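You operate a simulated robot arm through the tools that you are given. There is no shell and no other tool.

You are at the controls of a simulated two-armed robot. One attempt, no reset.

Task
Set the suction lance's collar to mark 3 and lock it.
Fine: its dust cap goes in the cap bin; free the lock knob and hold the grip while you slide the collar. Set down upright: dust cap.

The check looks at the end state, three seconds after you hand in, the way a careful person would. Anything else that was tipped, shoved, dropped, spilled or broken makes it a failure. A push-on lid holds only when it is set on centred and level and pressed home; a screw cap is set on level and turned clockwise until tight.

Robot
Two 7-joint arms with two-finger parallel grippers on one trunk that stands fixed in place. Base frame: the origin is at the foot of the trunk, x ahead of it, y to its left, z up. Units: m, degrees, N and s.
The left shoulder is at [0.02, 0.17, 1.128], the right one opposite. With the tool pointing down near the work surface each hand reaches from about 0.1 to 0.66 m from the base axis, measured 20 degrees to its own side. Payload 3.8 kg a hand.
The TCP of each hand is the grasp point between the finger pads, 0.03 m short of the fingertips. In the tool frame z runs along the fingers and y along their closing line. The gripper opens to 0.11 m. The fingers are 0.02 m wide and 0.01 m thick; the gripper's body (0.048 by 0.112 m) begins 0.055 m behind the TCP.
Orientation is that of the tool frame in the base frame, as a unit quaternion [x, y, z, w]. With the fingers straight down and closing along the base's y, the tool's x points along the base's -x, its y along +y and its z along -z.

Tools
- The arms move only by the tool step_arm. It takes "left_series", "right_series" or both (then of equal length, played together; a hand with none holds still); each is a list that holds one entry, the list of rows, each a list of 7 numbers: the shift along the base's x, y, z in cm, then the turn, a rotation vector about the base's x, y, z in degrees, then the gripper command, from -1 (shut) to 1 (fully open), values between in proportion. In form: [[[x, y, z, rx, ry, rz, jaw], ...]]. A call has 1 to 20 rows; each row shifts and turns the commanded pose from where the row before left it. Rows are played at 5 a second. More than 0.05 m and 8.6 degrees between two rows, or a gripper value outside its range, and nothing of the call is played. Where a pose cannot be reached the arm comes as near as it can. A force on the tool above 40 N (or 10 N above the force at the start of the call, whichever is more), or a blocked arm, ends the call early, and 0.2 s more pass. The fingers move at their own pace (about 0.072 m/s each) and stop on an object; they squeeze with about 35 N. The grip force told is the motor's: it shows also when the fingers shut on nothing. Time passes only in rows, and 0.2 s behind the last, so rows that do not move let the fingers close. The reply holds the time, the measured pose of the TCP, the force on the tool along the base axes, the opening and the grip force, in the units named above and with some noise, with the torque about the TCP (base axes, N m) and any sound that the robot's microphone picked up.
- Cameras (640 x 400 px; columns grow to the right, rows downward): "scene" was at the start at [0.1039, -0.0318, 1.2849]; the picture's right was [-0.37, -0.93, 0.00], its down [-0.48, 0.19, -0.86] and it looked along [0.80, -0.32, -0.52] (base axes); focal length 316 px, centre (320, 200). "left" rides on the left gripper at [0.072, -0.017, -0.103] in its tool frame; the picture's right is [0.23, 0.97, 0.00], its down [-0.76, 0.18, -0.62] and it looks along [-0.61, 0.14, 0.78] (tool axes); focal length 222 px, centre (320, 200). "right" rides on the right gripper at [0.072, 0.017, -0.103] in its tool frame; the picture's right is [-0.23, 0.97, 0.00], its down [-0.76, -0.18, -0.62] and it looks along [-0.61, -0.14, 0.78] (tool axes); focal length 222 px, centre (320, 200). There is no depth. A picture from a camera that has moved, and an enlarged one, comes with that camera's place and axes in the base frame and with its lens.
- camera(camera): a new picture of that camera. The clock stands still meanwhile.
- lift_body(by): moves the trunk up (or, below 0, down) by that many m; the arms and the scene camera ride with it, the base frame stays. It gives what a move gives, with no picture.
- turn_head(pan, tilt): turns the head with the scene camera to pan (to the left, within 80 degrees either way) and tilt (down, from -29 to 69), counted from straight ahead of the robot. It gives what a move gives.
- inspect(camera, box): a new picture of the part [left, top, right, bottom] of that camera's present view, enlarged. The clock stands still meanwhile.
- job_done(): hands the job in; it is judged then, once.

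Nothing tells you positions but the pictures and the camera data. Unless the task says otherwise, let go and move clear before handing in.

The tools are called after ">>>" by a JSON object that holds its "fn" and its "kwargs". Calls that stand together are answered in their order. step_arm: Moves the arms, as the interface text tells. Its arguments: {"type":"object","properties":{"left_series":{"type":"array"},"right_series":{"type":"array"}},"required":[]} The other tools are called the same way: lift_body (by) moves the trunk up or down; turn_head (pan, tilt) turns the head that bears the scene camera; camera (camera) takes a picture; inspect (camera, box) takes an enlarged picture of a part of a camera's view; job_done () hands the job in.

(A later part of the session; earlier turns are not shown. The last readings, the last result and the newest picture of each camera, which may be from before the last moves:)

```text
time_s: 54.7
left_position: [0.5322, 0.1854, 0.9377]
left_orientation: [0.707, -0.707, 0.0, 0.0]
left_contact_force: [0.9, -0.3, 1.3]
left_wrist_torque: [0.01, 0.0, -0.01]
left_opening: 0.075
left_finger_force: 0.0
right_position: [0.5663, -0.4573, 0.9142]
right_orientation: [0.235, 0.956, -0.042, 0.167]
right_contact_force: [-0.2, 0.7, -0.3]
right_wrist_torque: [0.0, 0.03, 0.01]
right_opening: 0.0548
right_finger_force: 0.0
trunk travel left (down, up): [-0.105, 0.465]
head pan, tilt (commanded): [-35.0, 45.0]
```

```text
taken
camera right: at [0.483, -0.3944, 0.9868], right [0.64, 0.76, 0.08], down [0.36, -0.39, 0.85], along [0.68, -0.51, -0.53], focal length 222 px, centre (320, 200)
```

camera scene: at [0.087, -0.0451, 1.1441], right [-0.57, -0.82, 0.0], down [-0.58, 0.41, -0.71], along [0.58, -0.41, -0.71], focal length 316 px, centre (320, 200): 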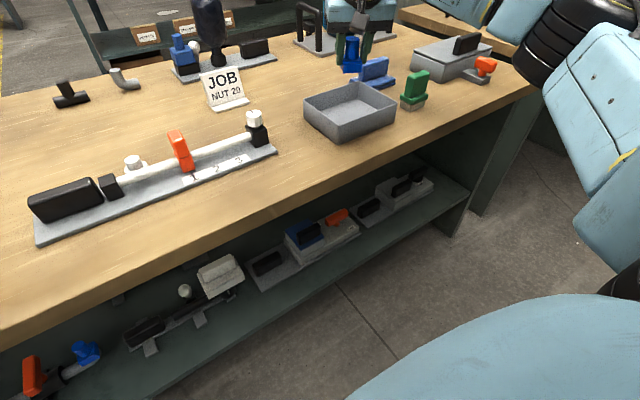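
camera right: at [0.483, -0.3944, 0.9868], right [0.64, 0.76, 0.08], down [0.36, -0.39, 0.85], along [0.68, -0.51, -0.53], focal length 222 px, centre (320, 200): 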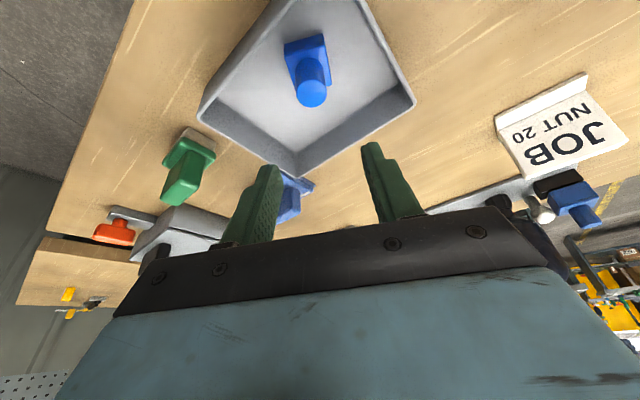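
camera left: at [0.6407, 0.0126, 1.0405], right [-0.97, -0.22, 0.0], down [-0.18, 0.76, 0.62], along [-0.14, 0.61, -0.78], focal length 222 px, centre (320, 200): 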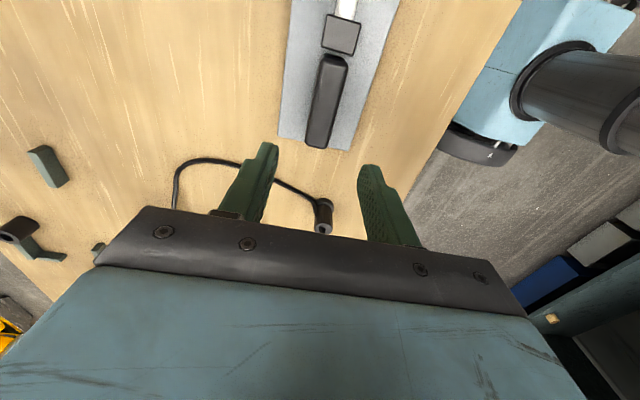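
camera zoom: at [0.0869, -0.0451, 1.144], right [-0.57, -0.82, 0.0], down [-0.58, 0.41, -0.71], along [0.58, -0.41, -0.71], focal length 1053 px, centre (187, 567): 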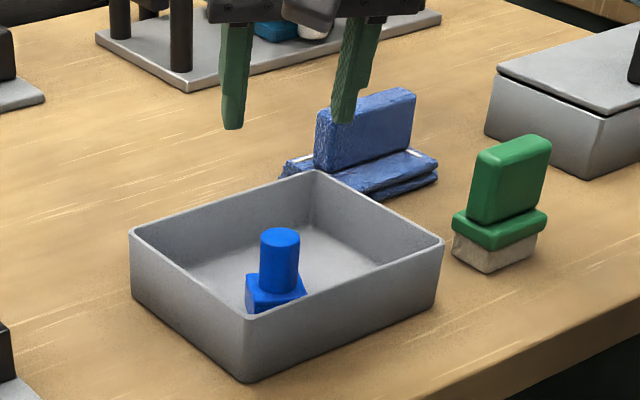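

The dust cap stands upright in the bin. Next is the lock knob. I'll bring the right hand over it with only 8° of tilt and the jaws turned so there's room for a 90° counter-clockwise turn, and point the head back at the lance.

>>> {"fn": "step_arm", "kwargs": {"right_series": [[[-0.5, 1.5, 0.5, 2.78, 5.32, 0, 0], [-0.5, 1.5, 0.5, 2.78, 5.32, 0, 0], [0, 1.5, 0, 0, 0, 6.2, 0], [0, 1.5, 0, 0, 0, 6.2, 0], [0, 1.5, 0, 0, 0, 6.2, 0], [0.3, 1.5, 0, 1.134, -0.18, -8.17, 0], [0.5, 1.5, 0, 1.134, -0.18, -8.17, 0], [0.5, 1.5, 0, 1.134, -0.18, -8.17, 0], [0.5, 1.5, 0, 1.134, -0.18, -8.17, 0], [0.5, 1.5, 0, 1.134, -0.18, -8.17, 0], [0.5, 1.5, 0, 1.134, -0.18, -8.17, 0], [0.5, 1.5, 0, 1.134, -0.18, -8.17, 0], [0.6, 1.3, 0, 1.134, -0.18, -8.17, 0], [0, 0, 0, 0, 0, 0, 0]]]}}

>>> {"fn": "turn_head", "kwargs": {"pan": -20, "tilt": 40}}

>>> {"fn": "camera", "kwargs": {"camera": "scene"}}

>>> {"fn": "camera", "kwargs": {"camera": "right"}}

```text
time_s: 57.7
left_position: [0.5316, 0.1849, 0.9377]
left_orientation: [-0.707, 0.708, 0.0, 0.0]
left_contact_force: [-0.3, -0.1, -0.6]
left_wrist_torque: [0.03, 0.01, 0.02]
left_opening: 0.0752
left_finger_force: 0.1
right_position: [0.5953, -0.2645, 0.9242]
right_orientation: [0.607, 0.791, 0.033, 0.06]
right_contact_force: [-0.5, 0.1, 0.7]
right_wrist_torque: [0.01, 0.02, 0.02]
right_opening: 0.0551
right_finger_force: 0.1
trunk travel left (down, up): [-0.105, 0.465]
head pan, tilt (commanded): [-35.0, 45.0]
```

```text
time_s: 58.5
left_position: [0.5321, 0.1849, 0.9366]
left_orientation: [-0.706, 0.708, 0.0, -0.001]
left_contact_force: [0.9, 0.4, 0.0]
left_wrist_torque: [0.0, 0.01, 0.0]
left_opening: 0.0748
left_finger_force: 0.1
right_position: [0.5962, -0.2652, 0.924]
right_orientation: [0.608, 0.791, 0.034, 0.061]
right_contact_force: [-0.6, 0.0, -0.7]
right_wrist_torque: [-0.01, -0.05, -0.02]
right_opening: 0.0549
right_finger_force: 0.2
trunk travel left (down, up): [-0.105, 0.465]
head pan, tilt (commanded): [-20.0, 40.0]
```

```text
taken
camera scene: at [0.1002, -0.0276, 1.1513], right [-0.34, -0.94, 0.0], down [-0.6, 0.22, -0.77], along [0.72, -0.26, -0.64], focal length 316 px, centre (320, 200)
```

scene: 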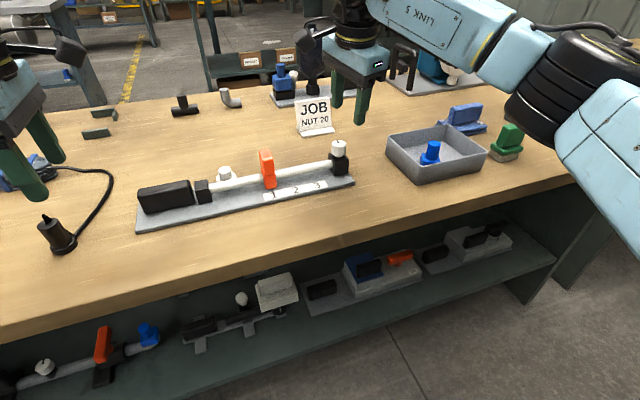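

```text
taken
camera right: at [0.5797, -0.1888, 1.0247], right [0.99, 0.03, 0.14], down [-0.06, -0.77, 0.64], along [0.13, -0.64, -0.76], focal length 222 px, centre (320, 200)
```

right: 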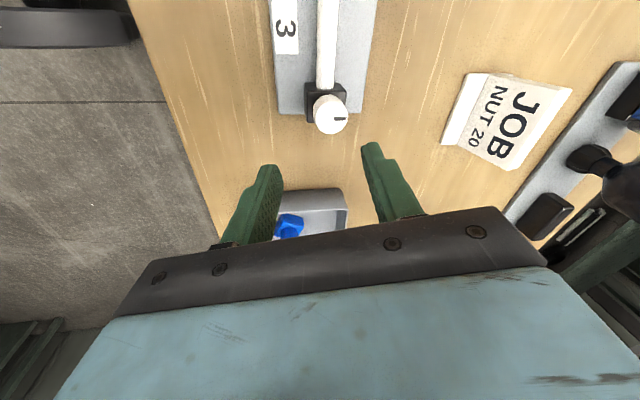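

>>> {"fn": "inspect", "kwargs": {"camera": "right", "box": [280, 70, 380, 150]}}

>>> {"fn": "inspect", "kwargs": {"camera": "scene", "box": [290, 130, 370, 200]}}

```text
5.00 times, centred on (330, 110) of right
camera zoom: at [0.5797, -0.1888, 1.0247], right [0.99, 0.03, 0.14], down [-0.06, -0.77, 0.64], along [0.13, -0.64, -0.76], focal length 1111 px, centre (270, 650)
```

zoom: 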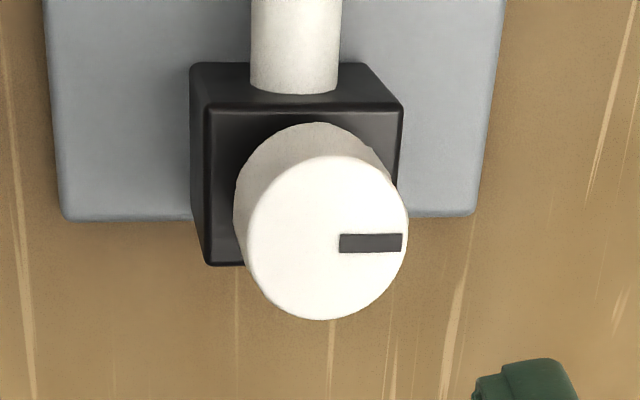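

```text
5.71 times, centred on (330, 165) of scene
camera zoom: at [0.1002, -0.0276, 1.1513], right [-0.34, -0.94, 0.0], down [-0.6, 0.22, -0.77], along [0.72, -0.26, -0.64], focal length 1806 px, centre (263, 400)
```

zoom: 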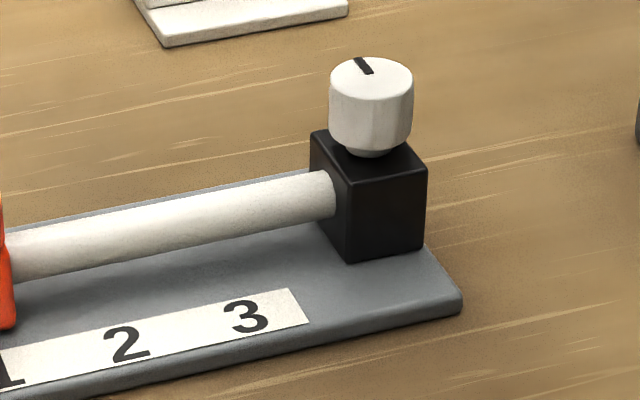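

The knob's index line points to +x. Combining views, the knob axis is at about (0.622, −0.2605), its body spans z 0.80–0.822, and the black block top is at about 0.795. I'll move above it and check alignment before going lower.

>>> {"fn": "step_arm", "kwargs": {"right_series": [[[1.2, 0.2, -1, 0, 0, 0, 0], [1.1, 0.3, -1.5, 0, 0, 0, 0], [0, 0, -2, 0, 0, 0, 0], [0, 0, 0, 0, 0, 0, 0]]]}}

>>> {"fn": "camera", "kwargs": {"camera": "right"}}

>>> {"fn": "inspect", "kwargs": {"camera": "scene", "box": [280, 100, 400, 200]}}

```text
time_s: 59.5
left_position: [0.533, 0.1849, 0.9386]
left_orientation: [-0.706, 0.708, -0.001, 0.001]
left_contact_force: [-0.6, -0.5, -0.2]
left_wrist_torque: [0.02, 0.02, 0.02]
left_opening: 0.0748
left_finger_force: 0.1
right_position: [0.618, -0.2596, 0.8782]
right_orientation: [0.607, 0.791, 0.033, 0.062]
right_contact_force: [0.5, 0.1, 0.3]
right_wrist_torque: [-0.04, 0.02, 0.0]
right_opening: 0.055
right_finger_force: 0.1
trunk travel left (down, up): [-0.105, 0.465]
head pan, tilt (commanded): [-20.0, 40.0]
```

```text
taken
camera right: at [0.6015, -0.1835, 0.9792], right [0.99, 0.03, 0.14], down [-0.06, -0.77, 0.64], along [0.13, -0.64, -0.76], focal length 222 px, centre (320, 200)
```

right: 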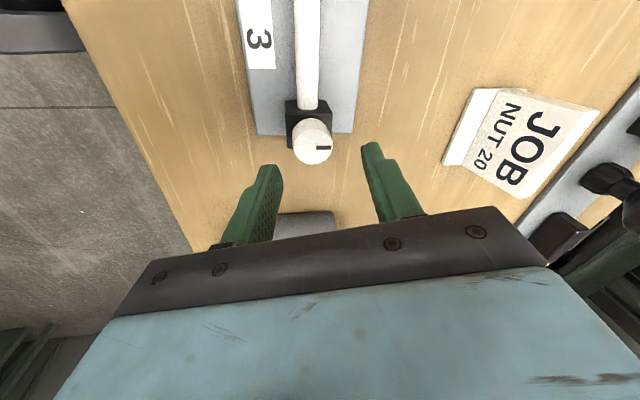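

```text
4.00 times, centred on (340, 150) of scene
camera zoom: at [0.1002, -0.0276, 1.1513], right [-0.34, -0.94, 0.0], down [-0.6, 0.22, -0.77], along [0.72, -0.26, -0.64], focal length 1264 px, centre (240, 400)
```

zoom: 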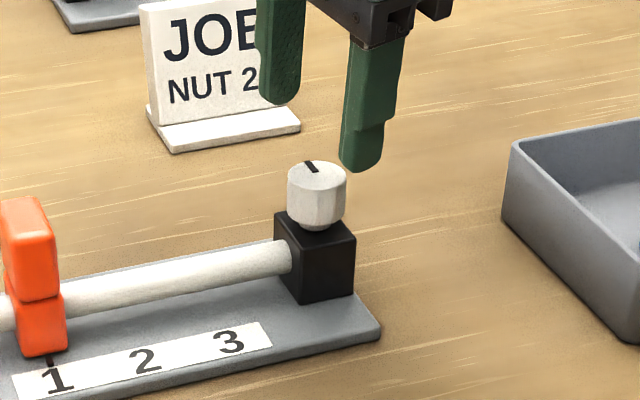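

>>> {"fn": "step_arm", "kwargs": {"right_series": [[[0.1, 0, -1.5, 0, 0, 0, 0], [0, 0, -1.5, 0, 0, 0, 0], [0, 0, 0, 0, 0, 0, 0]]]}}

>>> {"fn": "inspect", "kwargs": {"camera": "right", "box": [220, 90, 420, 220]}}

>>> {"fn": "inspect", "kwargs": {"camera": "scene", "box": [300, 110, 380, 180]}}

```text
time_s: 60.3
left_position: [0.5334, 0.1847, 0.938]
left_orientation: [-0.707, 0.708, 0.001, 0.0]
left_contact_force: [-0.7, 0.9, -0.3]
left_wrist_torque: [0.0, 0.0, 0.01]
left_opening: 0.0748
left_finger_force: 0.1
right_position: [0.6205, -0.2581, 0.8491]
right_orientation: [0.608, 0.791, 0.034, 0.061]
right_contact_force: [-0.4, 0.1, -0.1]
right_wrist_torque: [0.02, -0.04, 0.0]
right_opening: 0.055
right_finger_force: 0.0
trunk travel left (down, up): [-0.105, 0.465]
head pan, tilt (commanded): [-20.0, 40.0]
```

```text
3.08 times, centred on (320, 155) of right
camera zoom: at [0.6032, -0.1835, 0.9495], right [0.99, 0.03, 0.14], down [-0.06, -0.77, 0.64], along [0.13, -0.64, -0.76], focal length 684 px, centre (320, 338)
```

zoom: 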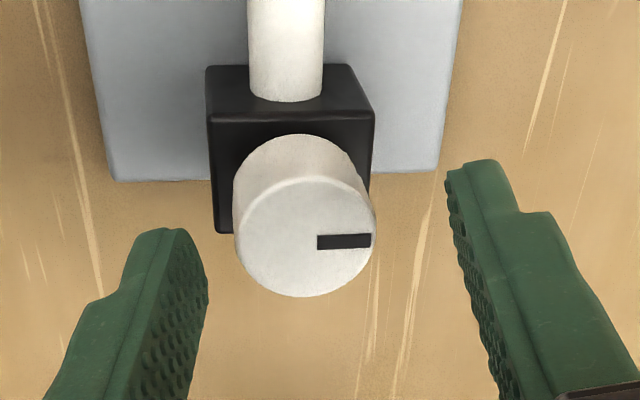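

```text
5.71 times, centred on (340, 145) of scene
camera zoom: at [0.1002, -0.0276, 1.1513], right [-0.34, -0.94, 0.0], down [-0.6, 0.22, -0.77], along [0.72, -0.26, -0.64], focal length 1806 px, centre (206, 514)
```

zoom: 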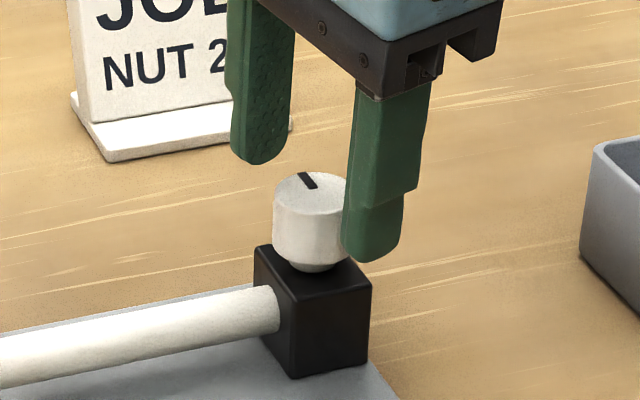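

The knob sits about 3 mm off the jaw mid-plane because of the tilt. I'll correct that and lower the fingers around the knob.

>>> {"fn": "step_arm", "kwargs": {"right_series": [[[-0.2, -0.1, -0.7, 0, 0, 0, 0], [0, 0, -0.7, 0, 0, 0, 0], [0, 0, -0.4, 0, 0, 0, -0.2], [0, 0, 0, 0, 0, 0, -0.25]]]}}

>>> {"fn": "inspect", "kwargs": {"camera": "right", "box": [220, 90, 420, 220]}}

>>> {"fn": "inspect", "kwargs": {"camera": "scene", "box": [300, 110, 380, 180]}}

```text
time_s: 61.3
left_position: [0.532, 0.1844, 0.939]
left_orientation: [-0.707, 0.707, 0.0, 0.0]
left_contact_force: [0.5, -0.5, 0.6]
left_wrist_torque: [0.02, 0.01, -0.05]
left_opening: 0.0748
left_finger_force: 0.0
right_position: [0.6179, -0.2603, 0.8304]
right_orientation: [0.607, 0.792, 0.033, 0.061]
right_contact_force: [-0.1, -0.2, 0.2]
right_wrist_torque: [0.01, -0.01, -0.04]
right_opening: 0.0413
right_finger_force: 0.0
trunk travel left (down, up): [-0.105, 0.465]
head pan, tilt (commanded): [-20.0, 40.0]
```

```text
3.08 times, centred on (320, 155) of right
camera zoom: at [0.6013, -0.1847, 0.9313], right [0.99, 0.03, 0.14], down [-0.06, -0.77, 0.64], along [0.13, -0.64, -0.76], focal length 684 px, centre (320, 338)
```

zoom: 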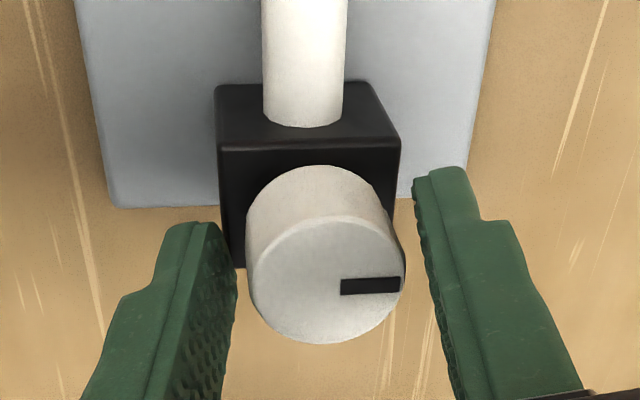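

```text
5.71 times, centred on (340, 145) of scene
camera zoom: at [0.1002, -0.0276, 1.1513], right [-0.34, -0.94, 0.0], down [-0.6, 0.22, -0.77], along [0.72, -0.26, -0.64], focal length 1806 px, centre (206, 514)
```

zoom: 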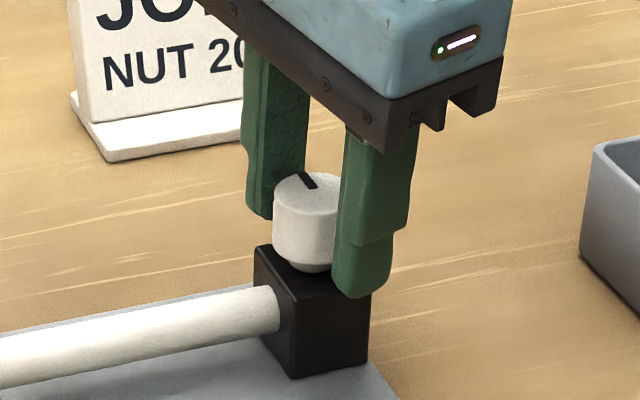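

The right jaws are centred around the knob without touching. The plate is light and loose, so before turning anything I'll take hold of the grip with the left hand. First I'll bring it above the grip.

>>> {"fn": "step_arm", "kwargs": {"left_series": [[[2, -2, 0, 0, 0, 0, 0.36], [2, -2, -1, 0, 0, 0, 0.36], [2, -2, -1, 0, 0, 0, 0.36], [2, -2, -1, 0, 0, 0, 0.36], [0.5, -0.4, 0, 0, 0, 0, 0.36], [0, 0, 0, 0, 0, 0, 0.36]]]}}

>>> {"fn": "camera", "kwargs": {"camera": "left"}}

>>> {"fn": "turn_head", "kwargs": {"pan": 0, "tilt": 45}}

>>> {"fn": "camera", "kwargs": {"camera": "scene"}}

```text
time_s: 62.7
left_position: [0.6164, 0.1013, 0.9059]
left_orientation: [-0.707, 0.707, -0.001, 0.001]
left_contact_force: [0.7, 0.6, 0.1]
left_wrist_torque: [-0.01, 0.03, -0.05]
left_opening: 0.075
left_finger_force: 0.0
right_position: [0.6172, -0.2601, 0.8317]
right_orientation: [0.607, 0.792, 0.033, 0.061]
right_contact_force: [0.0, 0.0, -0.3]
right_wrist_torque: [0.0, -0.02, -0.05]
right_opening: 0.0415
right_finger_force: 0.2
trunk travel left (down, up): [-0.105, 0.465]
head pan, tilt (commanded): [-20.0, 40.0]
```

```text
taken
camera left: at [0.6345, 0.0286, 1.0104], right [-0.97, -0.23, 0.0], down [-0.18, 0.76, 0.62], along [-0.14, 0.61, -0.78], focal length 222 px, centre (320, 200)
```

left: 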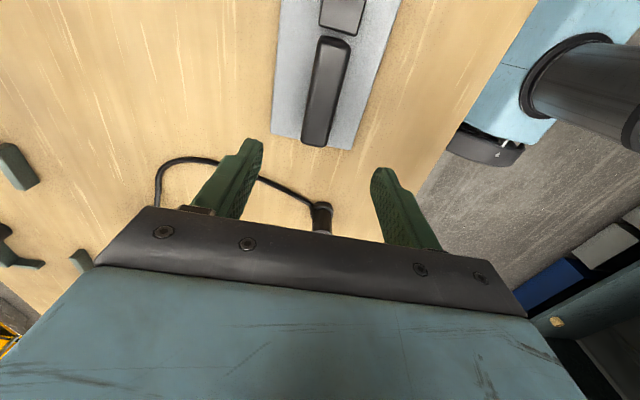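

```text
time_s: 63.5
left_position: [0.6167, 0.1008, 0.9082]
left_orientation: [-0.706, 0.708, 0.0, 0.0]
left_contact_force: [0.6, 0.4, -0.3]
left_wrist_torque: [-0.02, -0.02, 0.01]
left_opening: 0.0751
left_finger_force: 0.0
right_position: [0.6176, -0.2611, 0.8314]
right_orientation: [0.608, 0.791, 0.034, 0.062]
right_contact_force: [0.6, 0.2, 0.6]
right_wrist_torque: [0.0, 0.0, -0.01]
right_opening: 0.0411
right_finger_force: 0.0
trunk travel left (down, up): [-0.105, 0.465]
head pan, tilt (commanded): [0.0, 45.0]
```

```text
taken
camera scene: at [0.1016, 0.0014, 1.1441], right [0.0, -1.0, 0.0], down [-0.71, 0.0, -0.71], along [0.71, 0.0, -0.71], focal length 316 px, centre (320, 200)
```

scene: 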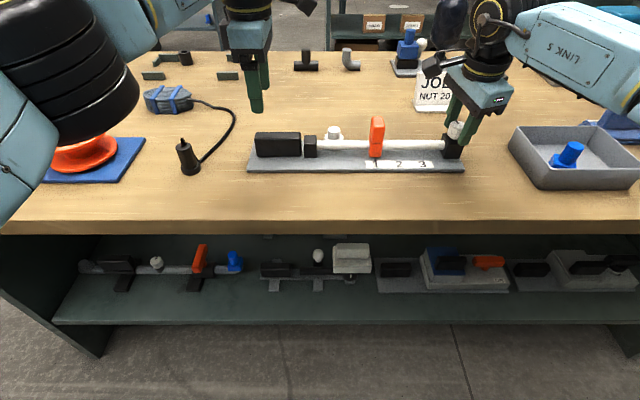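

>>> {"fn": "inspect", "kwargs": {"camera": "left", "box": [270, 20, 390, 160]}}

>>> {"fn": "inspect", "kwargs": {"camera": "scene", "box": [230, 70, 350, 180]}}

```text
2.86 times, centred on (330, 90) of left
camera zoom: at [0.6345, 0.0287, 1.0104], right [-0.97, -0.23, 0.0], down [-0.18, 0.76, 0.62], along [-0.14, 0.61, -0.78], focal length 635 px, centre (291, 514)
```

zoom: 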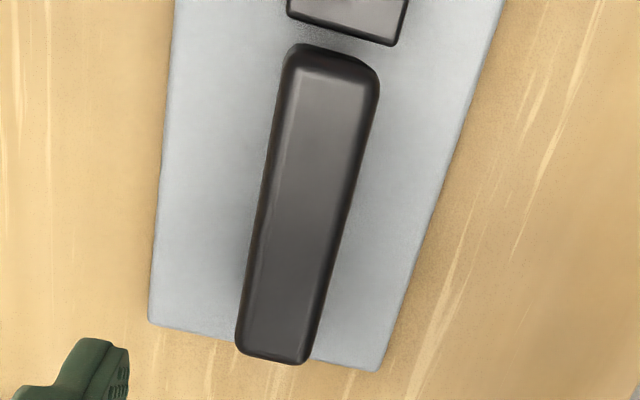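

```text
3.64 times, centred on (290, 125) of scene
camera zoom: at [0.1016, 0.0014, 1.1441], right [0.0, -1.0, 0.0], down [-0.71, 0.0, -0.71], along [0.71, 0.0, -0.71], focal length 1149 px, centre (429, 473)
```

zoom: 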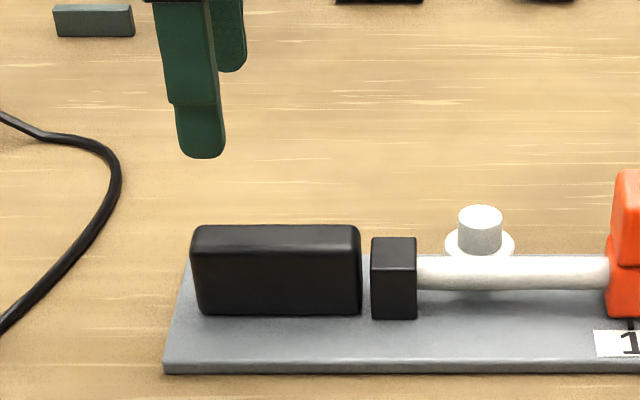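

The grip centreline is at x ≈ 0.6207. I'll adjust x and lower the left hand so the pads straddle the grip, keeping the tips just above the plate.

>>> {"fn": "step_arm", "kwargs": {"left_series": [[[0.4, 0, -2, 0, 0, 0, 0.36], [0, 0, -2.5, 0, 0, 0, 0.36], [0, 0, -2.5, 0, 0, 0, 0.36], [0, 0, -2, 0, 0, 0, 0.36], [0, 0, -1.3, 0, 0, 0, 0.36], [0, 0, 0, 0, 0, 0, 0.1], [0, 0, 0, 0, 0, 0, 0]]]}}

>>> {"fn": "camera", "kwargs": {"camera": "left"}}

>>> {"fn": "inspect", "kwargs": {"camera": "scene", "box": [230, 70, 350, 180]}}

```text
time_s: 65.1
left_position: [0.6201, 0.101, 0.8043]
left_orientation: [-0.707, 0.708, 0.0, 0.0]
left_contact_force: [0.4, -0.6, 0.6]
left_wrist_torque: [0.0, 0.0, 0.03]
left_opening: 0.0548
left_finger_force: 0.1
right_position: [0.6178, -0.2607, 0.8314]
right_orientation: [0.607, 0.791, 0.034, 0.06]
right_contact_force: [-0.5, 0.8, -0.1]
right_wrist_torque: [0.0, 0.01, 0.02]
right_opening: 0.0413
right_finger_force: 0.1
trunk travel left (down, up): [-0.105, 0.465]
head pan, tilt (commanded): [0.0, 45.0]
```

```text
taken
camera left: at [0.6384, 0.0287, 0.9075], right [-0.97, -0.23, 0.0], down [-0.18, 0.76, 0.62], along [-0.14, 0.61, -0.78], focal length 222 px, centre (320, 200)
```

left: 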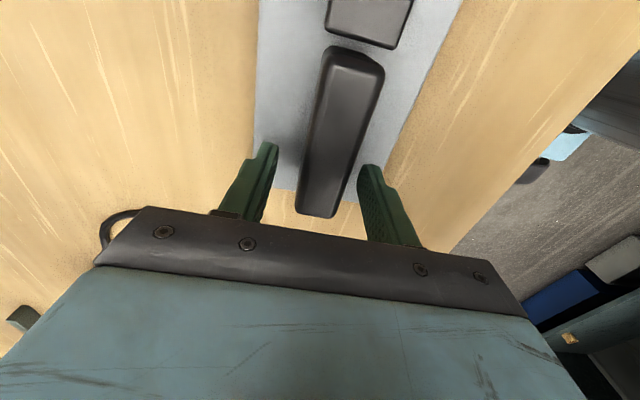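

```text
3.64 times, centred on (290, 125) of scene
camera zoom: at [0.1016, 0.0015, 1.1441], right [0.0, -1.0, 0.0], down [-0.71, 0.0, -0.71], along [0.71, 0.0, -0.71], focal length 1149 px, centre (429, 473)
```

zoom: 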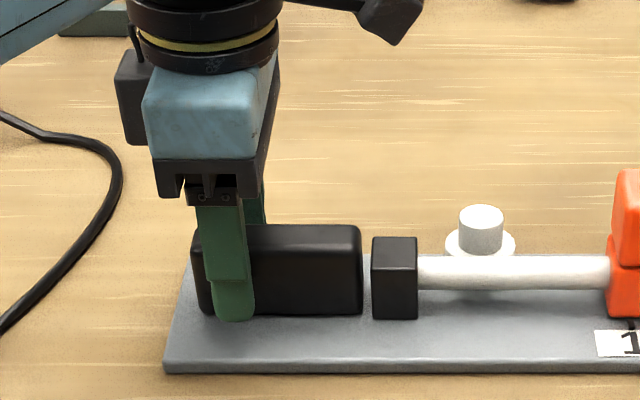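

The left pads straddle the grip and it sits about 2 mm forward of the jaw centre. I'll correct that and close on it.

>>> {"fn": "step_arm", "kwargs": {"left_series": [[[-0.2, 0, -0.3, 0, 0, 0, 0], [0, 0, 0, 0, 0, 0, -0.3], [0, 0, 0, 0, 0, 0, -0.5], [0, 0, 0, 0, 0, 0, -1], [0, 0, 0, 0, 0, 0, -1], [0, 0, 0, 0, 0, 0, -1]]]}}

>>> {"fn": "inspect", "kwargs": {"camera": "scene", "box": [230, 70, 350, 180]}}

>>> {"fn": "inspect", "kwargs": {"camera": "right", "box": [220, 90, 420, 220]}}

```text
time_s: 66.5
left_position: [0.6195, 0.1007, 0.8028]
left_orientation: [-0.706, 0.708, 0.0, 0.0]
left_contact_force: [1.2, -1.3, 0.2]
left_wrist_torque: [-0.11, 0.11, 0.35]
left_opening: 0.0277
left_finger_force: 34.6
right_position: [0.6182, -0.2607, 0.8307]
right_orientation: [0.607, 0.792, 0.033, 0.06]
right_contact_force: [0.9, 0.0, 0.3]
right_wrist_torque: [0.01, 0.03, -0.01]
right_opening: 0.0414
right_finger_force: 0.1
trunk travel left (down, up): [-0.105, 0.465]
head pan, tilt (commanded): [0.0, 45.0]
```

```text
3.64 times, centred on (290, 125) of scene
camera zoom: at [0.1016, 0.0014, 1.1441], right [0.0, -1.0, 0.0], down [-0.71, 0.0, -0.71], along [0.71, 0.0, -0.71], focal length 1149 px, centre (429, 473)
```

zoom: 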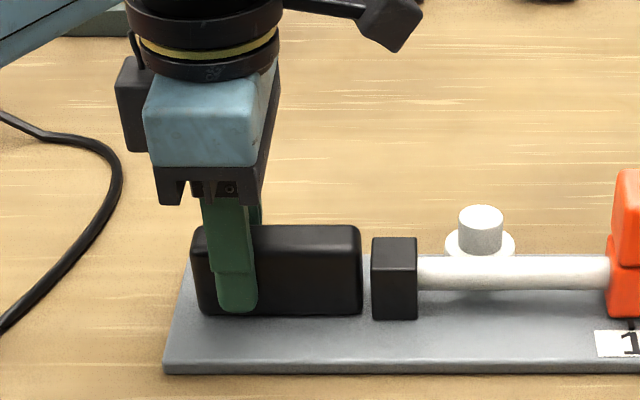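

```text
3.08 times, centred on (320, 155) of right
camera zoom: at [0.6013, -0.1848, 0.9315], right [0.99, 0.03, 0.14], down [-0.06, -0.77, 0.64], along [0.13, -0.64, -0.76], focal length 684 px, centre (320, 338)
```

zoom: 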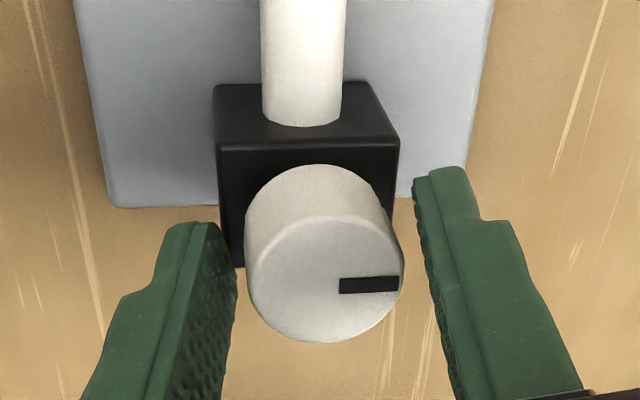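

The left hand holds the grip (28 mm) and the plate hardly moved. Now I'll close the right jaws on the knob.

>>> {"fn": "step_arm", "kwargs": {"right_series": [[[0, 0, 0, 0, 0, 0, -0.4], [0, 0, 0, 0, 0, 0, -1], [0, 0, 0, 0, 0, 0, -1], [0, 0, 0, 0, 0, 0, -1]]]}}

>>> {"fn": "inspect", "kwargs": {"camera": "right", "box": [220, 90, 420, 220]}}

```text
time_s: 67.5
left_position: [0.6191, 0.1013, 0.8016]
left_orientation: [-0.707, 0.707, -0.001, 0.0]
left_contact_force: [-0.6, -1.0, -0.4]
left_wrist_torque: [-0.17, -0.26, 0.09]
left_opening: 0.0279
left_finger_force: 35.0
right_position: [0.6179, -0.2602, 0.8313]
right_orientation: [0.607, 0.792, 0.034, 0.061]
right_contact_force: [0.5, 1.0, 1.6]
right_wrist_torque: [-0.25, 0.56, -0.06]
right_opening: 0.0311
right_finger_force: 34.9
trunk travel left (down, up): [-0.105, 0.465]
head pan, tilt (commanded): [0.0, 45.0]
```

```text
3.08 times, centred on (320, 155) of right
camera zoom: at [0.6012, -0.1847, 0.9316], right [0.99, 0.03, 0.14], down [-0.06, -0.77, 0.64], along [0.13, -0.64, -0.76], focal length 684 px, centre (320, 338)
```

zoom: 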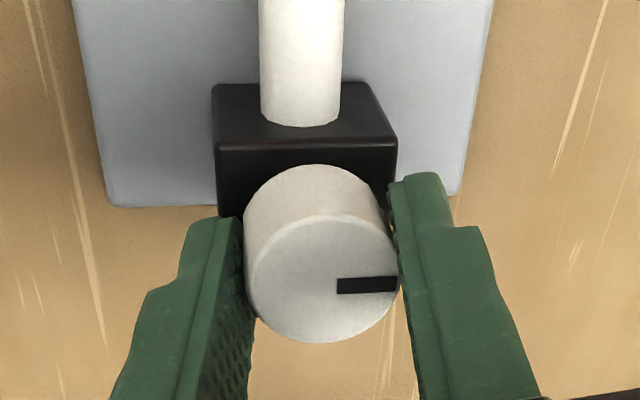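

The knob is held at 31 mm. I'll turn it 24° counter-clockwise to start, watching the torque and the index line.

>>> {"fn": "step_arm", "kwargs": {"right_series": [[[0, -0.03, 0, 0, 0, 8, -1], [0, -0.04, 0, 0, 0, 8, -1], [0, -0.04, 0, 0, 0, 8, -1], [0, 0, 0, 0, 0, 0, -1]]]}}

>>> {"fn": "inspect", "kwargs": {"camera": "right", "box": [220, 90, 420, 220]}}

>>> {"fn": "inspect", "kwargs": {"camera": "scene", "box": [340, 90, 480, 180]}}

```text
time_s: 68.5
left_position: [0.6184, 0.101, 0.8018]
left_orientation: [-0.707, 0.708, -0.001, 0.0]
left_contact_force: [-1.6, -2.2, 1.4]
left_wrist_torque: [0.02, -0.08, -0.03]
left_opening: 0.028
left_finger_force: 34.4
right_position: [0.617, -0.2621, 0.8311]
right_orientation: [0.428, 0.901, 0.046, 0.053]
right_contact_force: [2.4, 3.2, 0.9]
right_wrist_torque: [-0.51, 0.29, -0.37]
right_opening: 0.0313
right_finger_force: 35.3
trunk travel left (down, up): [-0.105, 0.465]
head pan, tilt (commanded): [0.0, 45.0]
```

```text
3.08 times, centred on (320, 155) of right
camera zoom: at [0.5711, -0.1987, 0.9314], right [0.89, 0.44, 0.14], down [0.26, -0.73, 0.64], along [0.38, -0.53, -0.76], focal length 684 px, centre (320, 338)
```

zoom: 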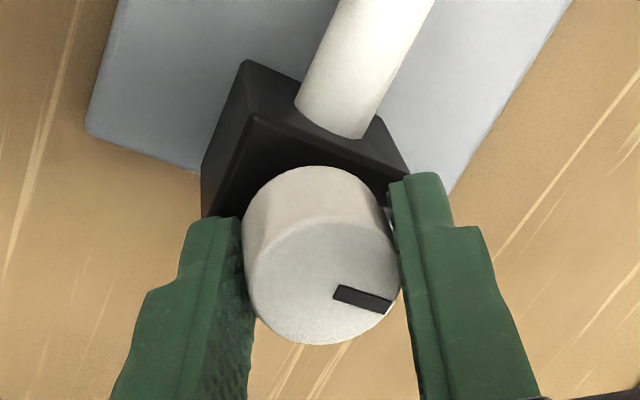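

```text
4.44 times, centred on (410, 135) of scene
camera zoom: at [0.1016, 0.0016, 1.1441], right [0.0, -1.0, 0.0], down [-0.71, 0.0, -0.71], along [0.71, 0.0, -0.71], focal length 1404 px, centre (-80, 489)
```

zoom: 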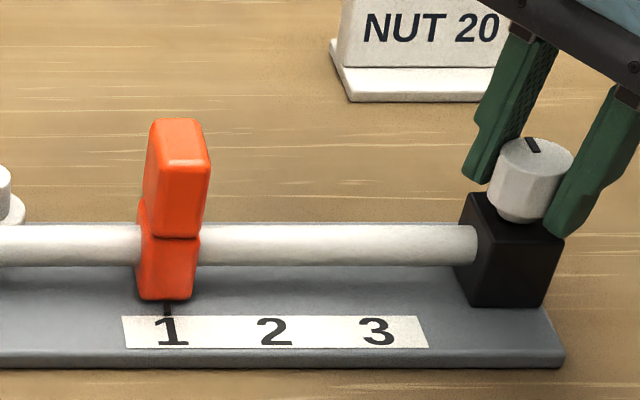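

The index line barely moved (about 4°) while the jaws turned 24°, so the pads slipped on the knob. I'll turn back the other way and see whether the knob follows clockwise.

>>> {"fn": "step_arm", "kwargs": {"right_series": [[[0, 0.04, 0, 0, 0, -8, -1], [0, 0.04, 0, 0, 0, -8, -1], [0, 0.03, 0, 0, 0, -8, -1], [0, 0, 0, 0, 0, 0, -1]]]}}

>>> {"fn": "inspect", "kwargs": {"camera": "right", "box": [220, 90, 420, 220]}}

>>> {"fn": "inspect", "kwargs": {"camera": "scene", "box": [340, 90, 480, 180]}}

```text
time_s: 69.5
left_position: [0.6197, 0.1006, 0.8024]
left_orientation: [-0.707, 0.707, 0.0, 0.001]
left_contact_force: [0.1, -2.1, 0.4]
left_wrist_torque: [0.05, -0.36, 0.28]
left_opening: 0.0276
left_finger_force: 35.0
right_position: [0.6178, -0.2598, 0.8297]
right_orientation: [0.608, 0.791, 0.034, 0.061]
right_contact_force: [-1.8, 1.0, 2.2]
right_wrist_torque: [0.21, 0.82, 0.03]
right_opening: 0.031
right_finger_force: 35.0
trunk travel left (down, up): [-0.105, 0.465]
head pan, tilt (commanded): [0.0, 45.0]
```

```text
3.08 times, centred on (320, 155) of right
camera zoom: at [0.601, -0.1845, 0.9315], right [0.99, 0.03, 0.14], down [-0.06, -0.77, 0.64], along [0.12, -0.64, -0.76], focal length 684 px, centre (320, 338)
```

zoom: 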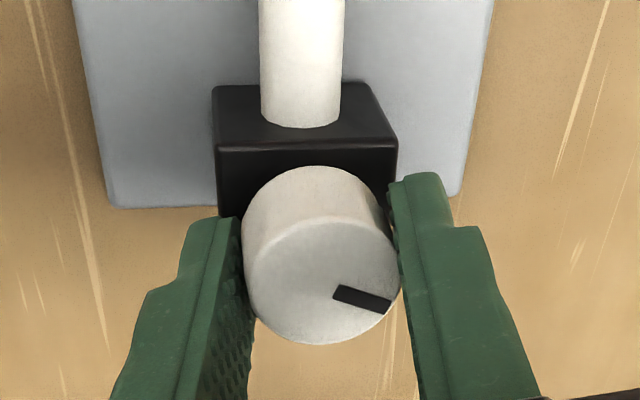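

```text
4.44 times, centred on (410, 135) of scene
camera zoom: at [0.1014, 0.0014, 1.1441], right [0.0, -1.0, 0.0], down [-0.71, 0.0, -0.71], along [0.71, 0.0, -0.71], focal length 1404 px, centre (-80, 489)
```

zoom: 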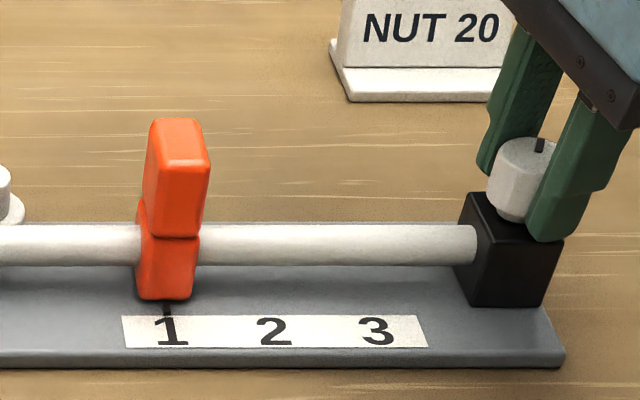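

Clockwise the knob follows freely, and counter-clockwise it is against a stop. I'll open, re-set the jaws for a longer stroke, and explore how far it turns clockwise.

>>> {"fn": "step_arm", "kwargs": {"right_series": [[[0, 0, 0, 0, 0, 0, -0.2], [0, 0, 0, 0, 0, 0, -0.2], [0.01, -0.04, 0, 0, 0, 8, -0.2], [0.01, -0.04, 0, 0, 0, 8, -0.2], [0.01, -0.04, 0, 0, 0, 8, -0.2], [0.01, -0.03, 0, 0, 0, 8, -0.2], [0, -0.03, 0, 0, 0, 8, -0.2], [0, 0, 0, -0.954, -0.573, 7.92, -0.2], [0, 0, 0, -0.954, -0.573, 7.92, -0.2], [0, 0, 0, -0.954, -0.573, 7.92, -0.2], [0, 0, 0, -0.954, -0.573, 7.92, -0.2], [0, 0, 0, -0.954, -0.573, 7.92, -0.2], [0, 0, 0, 0, 0, 0, -0.2]]]}}

>>> {"fn": "inspect", "kwargs": {"camera": "right", "box": [220, 90, 420, 220]}}

>>> {"fn": "inspect", "kwargs": {"camera": "scene", "box": [340, 90, 480, 180]}}

```text
time_s: 72.3
left_position: [0.6182, 0.1003, 0.8022]
left_orientation: [-0.707, 0.708, 0.0, -0.001]
left_contact_force: [0.3, 0.8, 0.2]
left_wrist_torque: [-0.05, 0.08, 0.17]
left_opening: 0.0281
left_finger_force: 35.1
right_position: [0.6189, -0.2617, 0.8311]
right_orientation: [-0.044, 0.997, 0.033, 0.06]
right_contact_force: [0.9, 0.0, -0.4]
right_wrist_torque: [-0.04, 0.0, -0.01]
right_opening: 0.044
right_finger_force: 0.1
trunk travel left (down, up): [-0.105, 0.465]
head pan, tilt (commanded): [0.0, 45.0]
```

```text
3.08 times, centred on (320, 155) of right
camera zoom: at [0.5325, -0.2596, 0.9253], right [0.14, 0.99, 0.09], down [0.7, -0.16, 0.7], along [0.71, -0.03, -0.71], focal length 684 px, centre (320, 338)
```

zoom: 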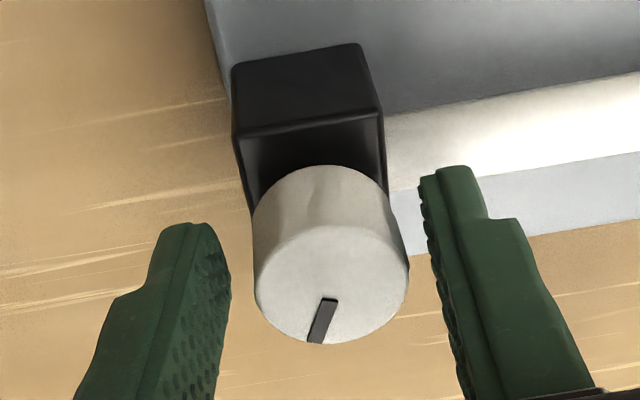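

```text
4.44 times, centred on (410, 135) of scene
camera zoom: at [0.1016, 0.0015, 1.1441], right [0.0, -1.0, 0.0], down [-0.71, 0.0, -0.71], along [0.71, 0.0, -0.71], focal length 1404 px, centre (-80, 489)
```

zoom: 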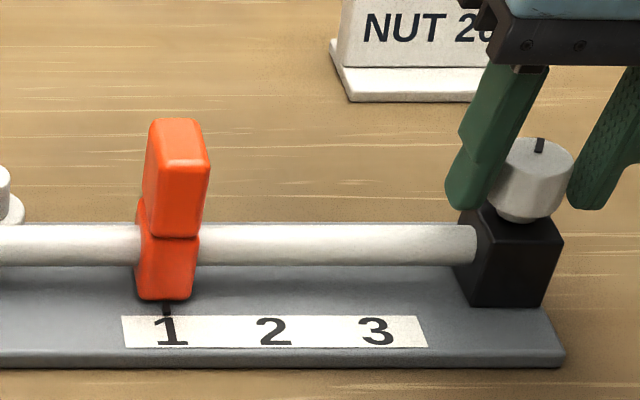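

>>> {"fn": "step_arm", "kwargs": {"right_series": [[[0, 0, 0, 0, 0, 0, -1], [0, 0, 0, 0, 0, 0, -1], [0, 0, 0, 0, 0, 0, -1], [-0.01, 0.03, 0, 0, 0, -8, -1], [-0.01, 0.04, 0, 0, 0, -8, -1], [-0.01, 0.04, 0, 0, 0, -8, -1], [0, 0.04, 0, 0, 0, -8, -1], [0, 0.03, 0, 0, 0, -8, -1], [0, 0, 0, 0, 0, 0, -1]]]}}

>>> {"fn": "inspect", "kwargs": {"camera": "right", "box": [220, 90, 420, 220]}}

>>> {"fn": "inspect", "kwargs": {"camera": "scene", "box": [340, 90, 480, 180]}}

```text
time_s: 74.3
left_position: [0.619, 0.1006, 0.8024]
left_orientation: [-0.706, 0.708, 0.0, 0.0]
left_contact_force: [0.3, -7.8, -0.5]
left_wrist_torque: [0.18, -0.04, 0.16]
left_opening: 0.028
left_finger_force: 34.9
right_position: [0.6179, -0.2596, 0.8314]
right_orientation: [0.301, 0.951, 0.01, 0.067]
right_contact_force: [-0.4, 6.6, 0.4]
right_wrist_torque: [-0.46, 0.29, -0.04]
right_opening: 0.0293
right_finger_force: 34.8
trunk travel left (down, up): [-0.105, 0.465]
head pan, tilt (commanded): [0.0, 45.0]
```

```text
3.08 times, centred on (320, 155) of right
camera zoom: at [0.5545, -0.2033, 0.9255], right [0.74, 0.67, 0.09], down [0.43, -0.57, 0.7], along [0.52, -0.48, -0.71], focal length 684 px, centre (320, 338)
```

zoom: 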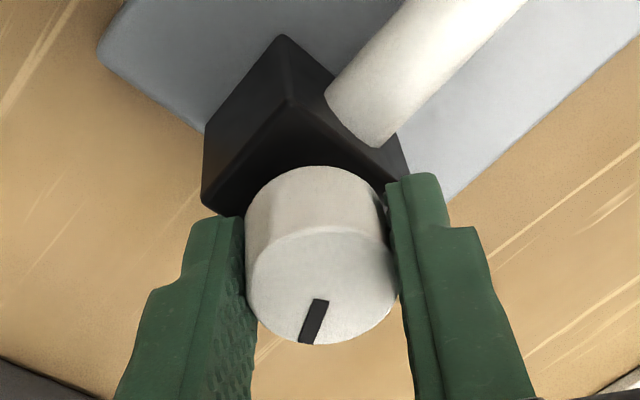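

```text
4.44 times, centred on (410, 135) of scene
camera zoom: at [0.1016, 0.0014, 1.1441], right [0.0, -1.0, 0.0], down [-0.71, 0.0, -0.71], along [0.71, 0.0, -0.71], focal length 1404 px, centre (-80, 489)
```

zoom: 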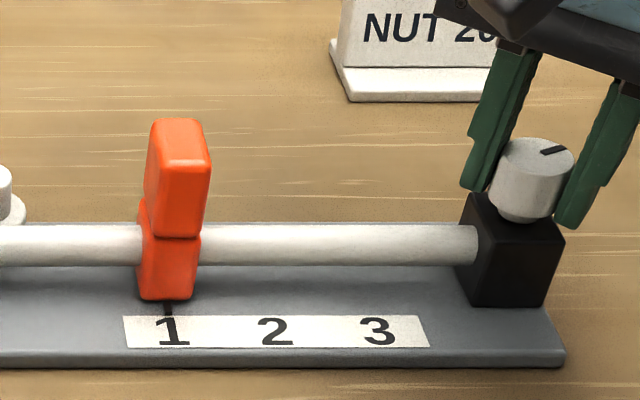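

The knob follows clockwise and its line is now about 60° round. I'll continue clockwise to find the end stop, easing a small sideways force.

>>> {"fn": "step_arm", "kwargs": {"right_series": [[[0.01, 0.06, 0, 0, 0, -8, -1], [0.02, 0.06, 0, 0, 0, -8, -1], [0.02, 0.05, 0, 0, 0, -8, -1], [0.02, 0.05, 0, 0, 0, -8, -1], [0.02, 0.04, 0, 0, 0, -8, -1], [0, 0, 0, 0, 0, 0, -1]]]}}

>>> {"fn": "inspect", "kwargs": {"camera": "right", "box": [220, 90, 420, 220]}}

>>> {"fn": "inspect", "kwargs": {"camera": "scene", "box": [340, 90, 480, 180]}}

```text
time_s: 75.7
left_position: [0.619, 0.1023, 0.8027]
left_orientation: [0.707, -0.707, 0.001, -0.001]
left_contact_force: [0.8, -0.1, 1.1]
left_wrist_torque: [-1.11, -0.22, 0.04]
left_opening: 0.0279
left_finger_force: 34.2
right_position: [0.6195, -0.2585, 0.8303]
right_orientation: [0.609, 0.79, -0.014, 0.068]
right_contact_force: [-1.5, -2.4, 1.7]
right_wrist_torque: [-0.44, 0.68, 0.18]
right_opening: 0.03
right_finger_force: 35.1
trunk travel left (down, up): [-0.105, 0.465]
head pan, tilt (commanded): [0.0, 45.0]
```

```text
3.08 times, centred on (320, 155) of right
camera zoom: at [0.6073, -0.1742, 0.9252], right [1.0, 0.03, 0.09], down [-0.04, -0.71, 0.7], along [0.09, -0.7, -0.71], focal length 684 px, centre (320, 338)
```

zoom: 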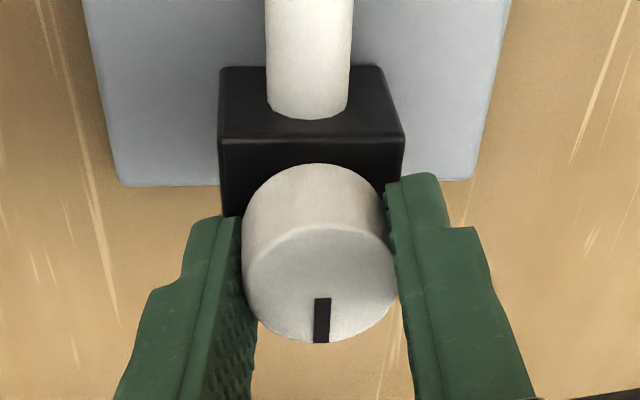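

```text
4.44 times, centred on (410, 135) of scene
camera zoom: at [0.1014, 0.0015, 1.1441], right [0.0, -1.0, 0.0], down [-0.71, 0.0, -0.71], along [0.71, 0.0, -0.71], focal length 1404 px, centre (-80, 489)
```

zoom: 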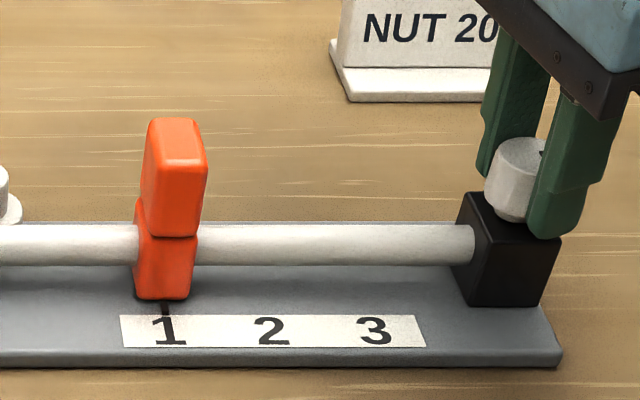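

The knob stopped after about 90°, with its line now parallel to the rod, so it should be free. I'll release it, lift clear, and turn the right hand so it closes along y over the collar.

>>> {"fn": "step_arm", "kwargs": {"right_series": [[[0, 0, 0, 0, 0, 0, -0.2], [0, 0, 0, 0, 0, 0, -0.1], [0, 0, 1.5, 0, 0, 0, -0.1], [0, 0, 2.5, 0, 0, 0, -0.1], [0, 0, 2.5, 0, 0, 0, -0.1], [-0.5, 1, 0.5, 0, 0, 8.17, -0.1], [-0.5, 2, 0, 0, 0, 8.17, -0.1], [-0.5, 2, 0, 0, 0, 8.17, -0.1], [0, 2, 0, 0, 0, 8.17, -0.1], [0, 2, 0, 0, 0, 8.17, -0.1], [0, 2, 0, 0, 0, 8.17, -0.1], [0, 2, 0, -0.905, 0, 6.44, -0.1], [0, 2, 0, -0.905, 0, 6.44, -0.1], [0, 0.3, 0, -0.905, 0, 6.44, -0.1], [0, 0, 0, -0.905, 0, 6.44, -0.1], [0, 0, 0, 0, 0, 0, -0.1]]]}}

>>> {"fn": "camera", "kwargs": {"camera": "right"}}

>>> {"fn": "inspect", "kwargs": {"camera": "scene", "box": [340, 90, 480, 180]}}

```text
time_s: 79.1
left_position: [0.6189, 0.1013, 0.8028]
left_orientation: [-0.707, 0.707, 0.001, 0.0]
left_contact_force: [-1.5, -0.6, 0.4]
left_wrist_torque: [0.89, 0.12, 0.05]
left_opening: 0.0278
left_finger_force: 34.9
right_position: [0.6032, -0.1054, 0.9004]
right_orientation: [-0.001, 0.998, 0.0, 0.068]
right_contact_force: [0.3, 0.2, 0.0]
right_wrist_torque: [-0.03, 0.0, 0.02]
right_opening: 0.0494
right_finger_force: 0.0
trunk travel left (down, up): [-0.105, 0.465]
head pan, tilt (commanded): [0.0, 45.0]
```

```text
taken
camera right: at [0.5173, -0.0882, 0.9932], right [0.22, 0.97, 0.03], down [0.67, -0.18, 0.72], along [0.71, -0.14, -0.69], focal length 222 px, centre (320, 200)
```

right: 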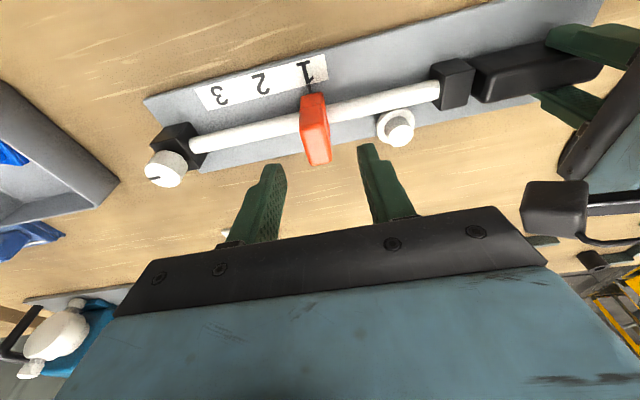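

```text
4.44 times, centred on (410, 135) of scene
camera zoom: at [0.1016, 0.0014, 1.1441], right [0.0, -1.0, 0.0], down [-0.71, 0.0, -0.71], along [0.71, 0.0, -0.71], focal length 1404 px, centre (-80, 489)
```

zoom: 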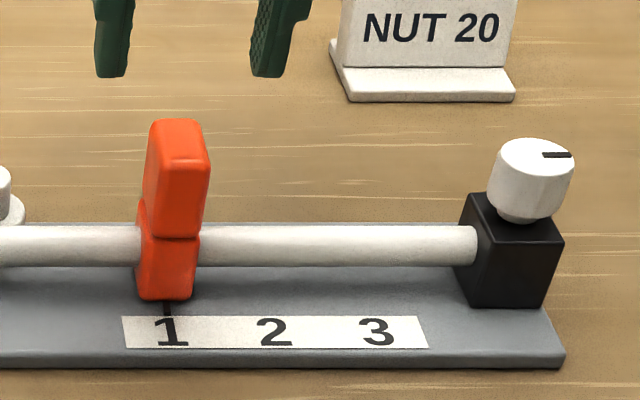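

>>> {"fn": "inspect", "kwargs": {"camera": "scene", "box": [345, 100, 405, 175]}}

>>> {"fn": "inspect", "kwargs": {"camera": "right", "box": [260, 50, 380, 190]}}

```text
5.33 times, centred on (375, 138) of scene
camera zoom: at [0.1016, 0.0014, 1.1441], right [0.0, -1.0, 0.0], down [-0.71, 0.0, -0.71], along [0.71, 0.0, -0.71], focal length 1685 px, centre (27, 533)
```

zoom: 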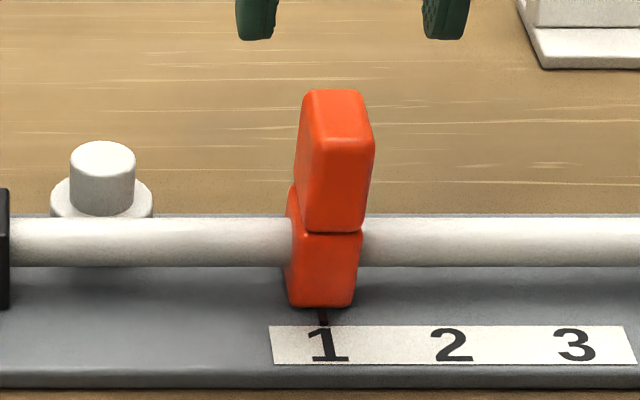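

```text
2.86 times, centred on (320, 120) of right
camera zoom: at [0.5173, -0.0882, 0.9932], right [0.22, 0.97, 0.03], down [0.67, -0.18, 0.72], along [0.71, -0.14, -0.69], focal length 635 px, centre (320, 429)
```

zoom: 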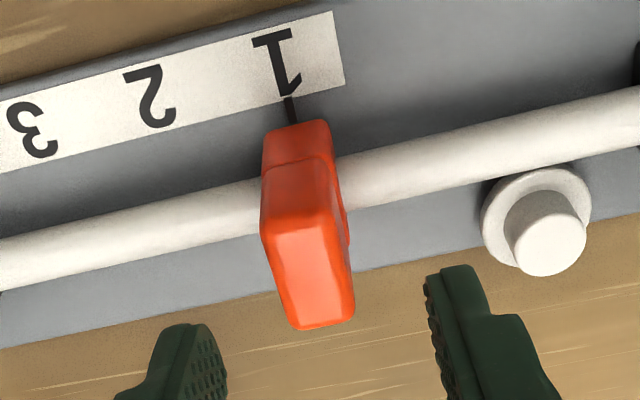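

The collar handle is centred near y −0.1065, about 23 mm thick, spanning z 0.80–0.83. Mark 3 is about 90 mm further toward −y. I'll lower the right jaws astride the handle.

>>> {"fn": "step_arm", "kwargs": {"right_series": [[[0.6, -0.1, -1.5, 0, 0, 0, -0.1], [0.6, 0, -2, 0, 0, 0, -0.1], [0, 0, -2, 0, 0, 0, -0.1], [0, 0, -1.4, 0, 0, 0, -0.1], [0, 0, 0, 0, 0, 0, -0.1]]]}}

>>> {"fn": "inspect", "kwargs": {"camera": "right", "box": [240, 70, 400, 200]}}

>>> {"fn": "inspect", "kwargs": {"camera": "scene", "box": [345, 100, 405, 175]}}

```text
time_s: 80.3
left_position: [0.6179, 0.1014, 0.8018]
left_orientation: [-0.706, 0.708, 0.001, -0.001]
left_contact_force: [-0.9, 0.5, -0.2]
left_wrist_torque: [0.39, 0.16, 0.02]
left_opening: 0.028
left_finger_force: 35.2
right_position: [0.6161, -0.1059, 0.8317]
right_orientation: [0.0, 0.998, 0.0, 0.069]
right_contact_force: [1.0, -0.2, -0.2]
right_wrist_torque: [0.0, -0.01, 0.01]
right_opening: 0.0494
right_finger_force: 0.1
trunk travel left (down, up): [-0.105, 0.465]
head pan, tilt (commanded): [0.0, 45.0]
```

```text
3.08 times, centred on (320, 135) of right
camera zoom: at [0.5294, -0.0894, 0.9239], right [0.23, 0.97, 0.03], down [0.67, -0.18, 0.72], along [0.71, -0.14, -0.69], focal length 684 px, centre (320, 400)
```

zoom: 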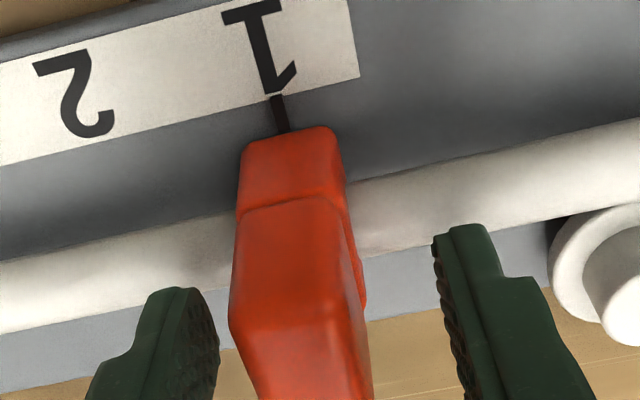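

```text
5.33 times, centred on (375, 138) of scene
camera zoom: at [0.1016, 0.0014, 1.1441], right [0.0, -1.0, 0.0], down [-0.71, 0.0, -0.71], along [0.71, 0.0, -0.71], focal length 1685 px, centre (27, 533)
```

zoom: 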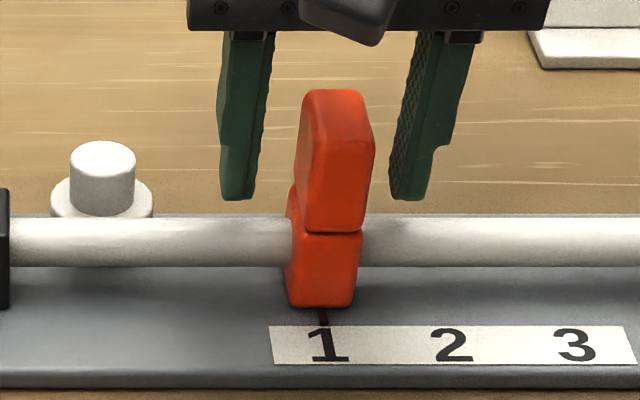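

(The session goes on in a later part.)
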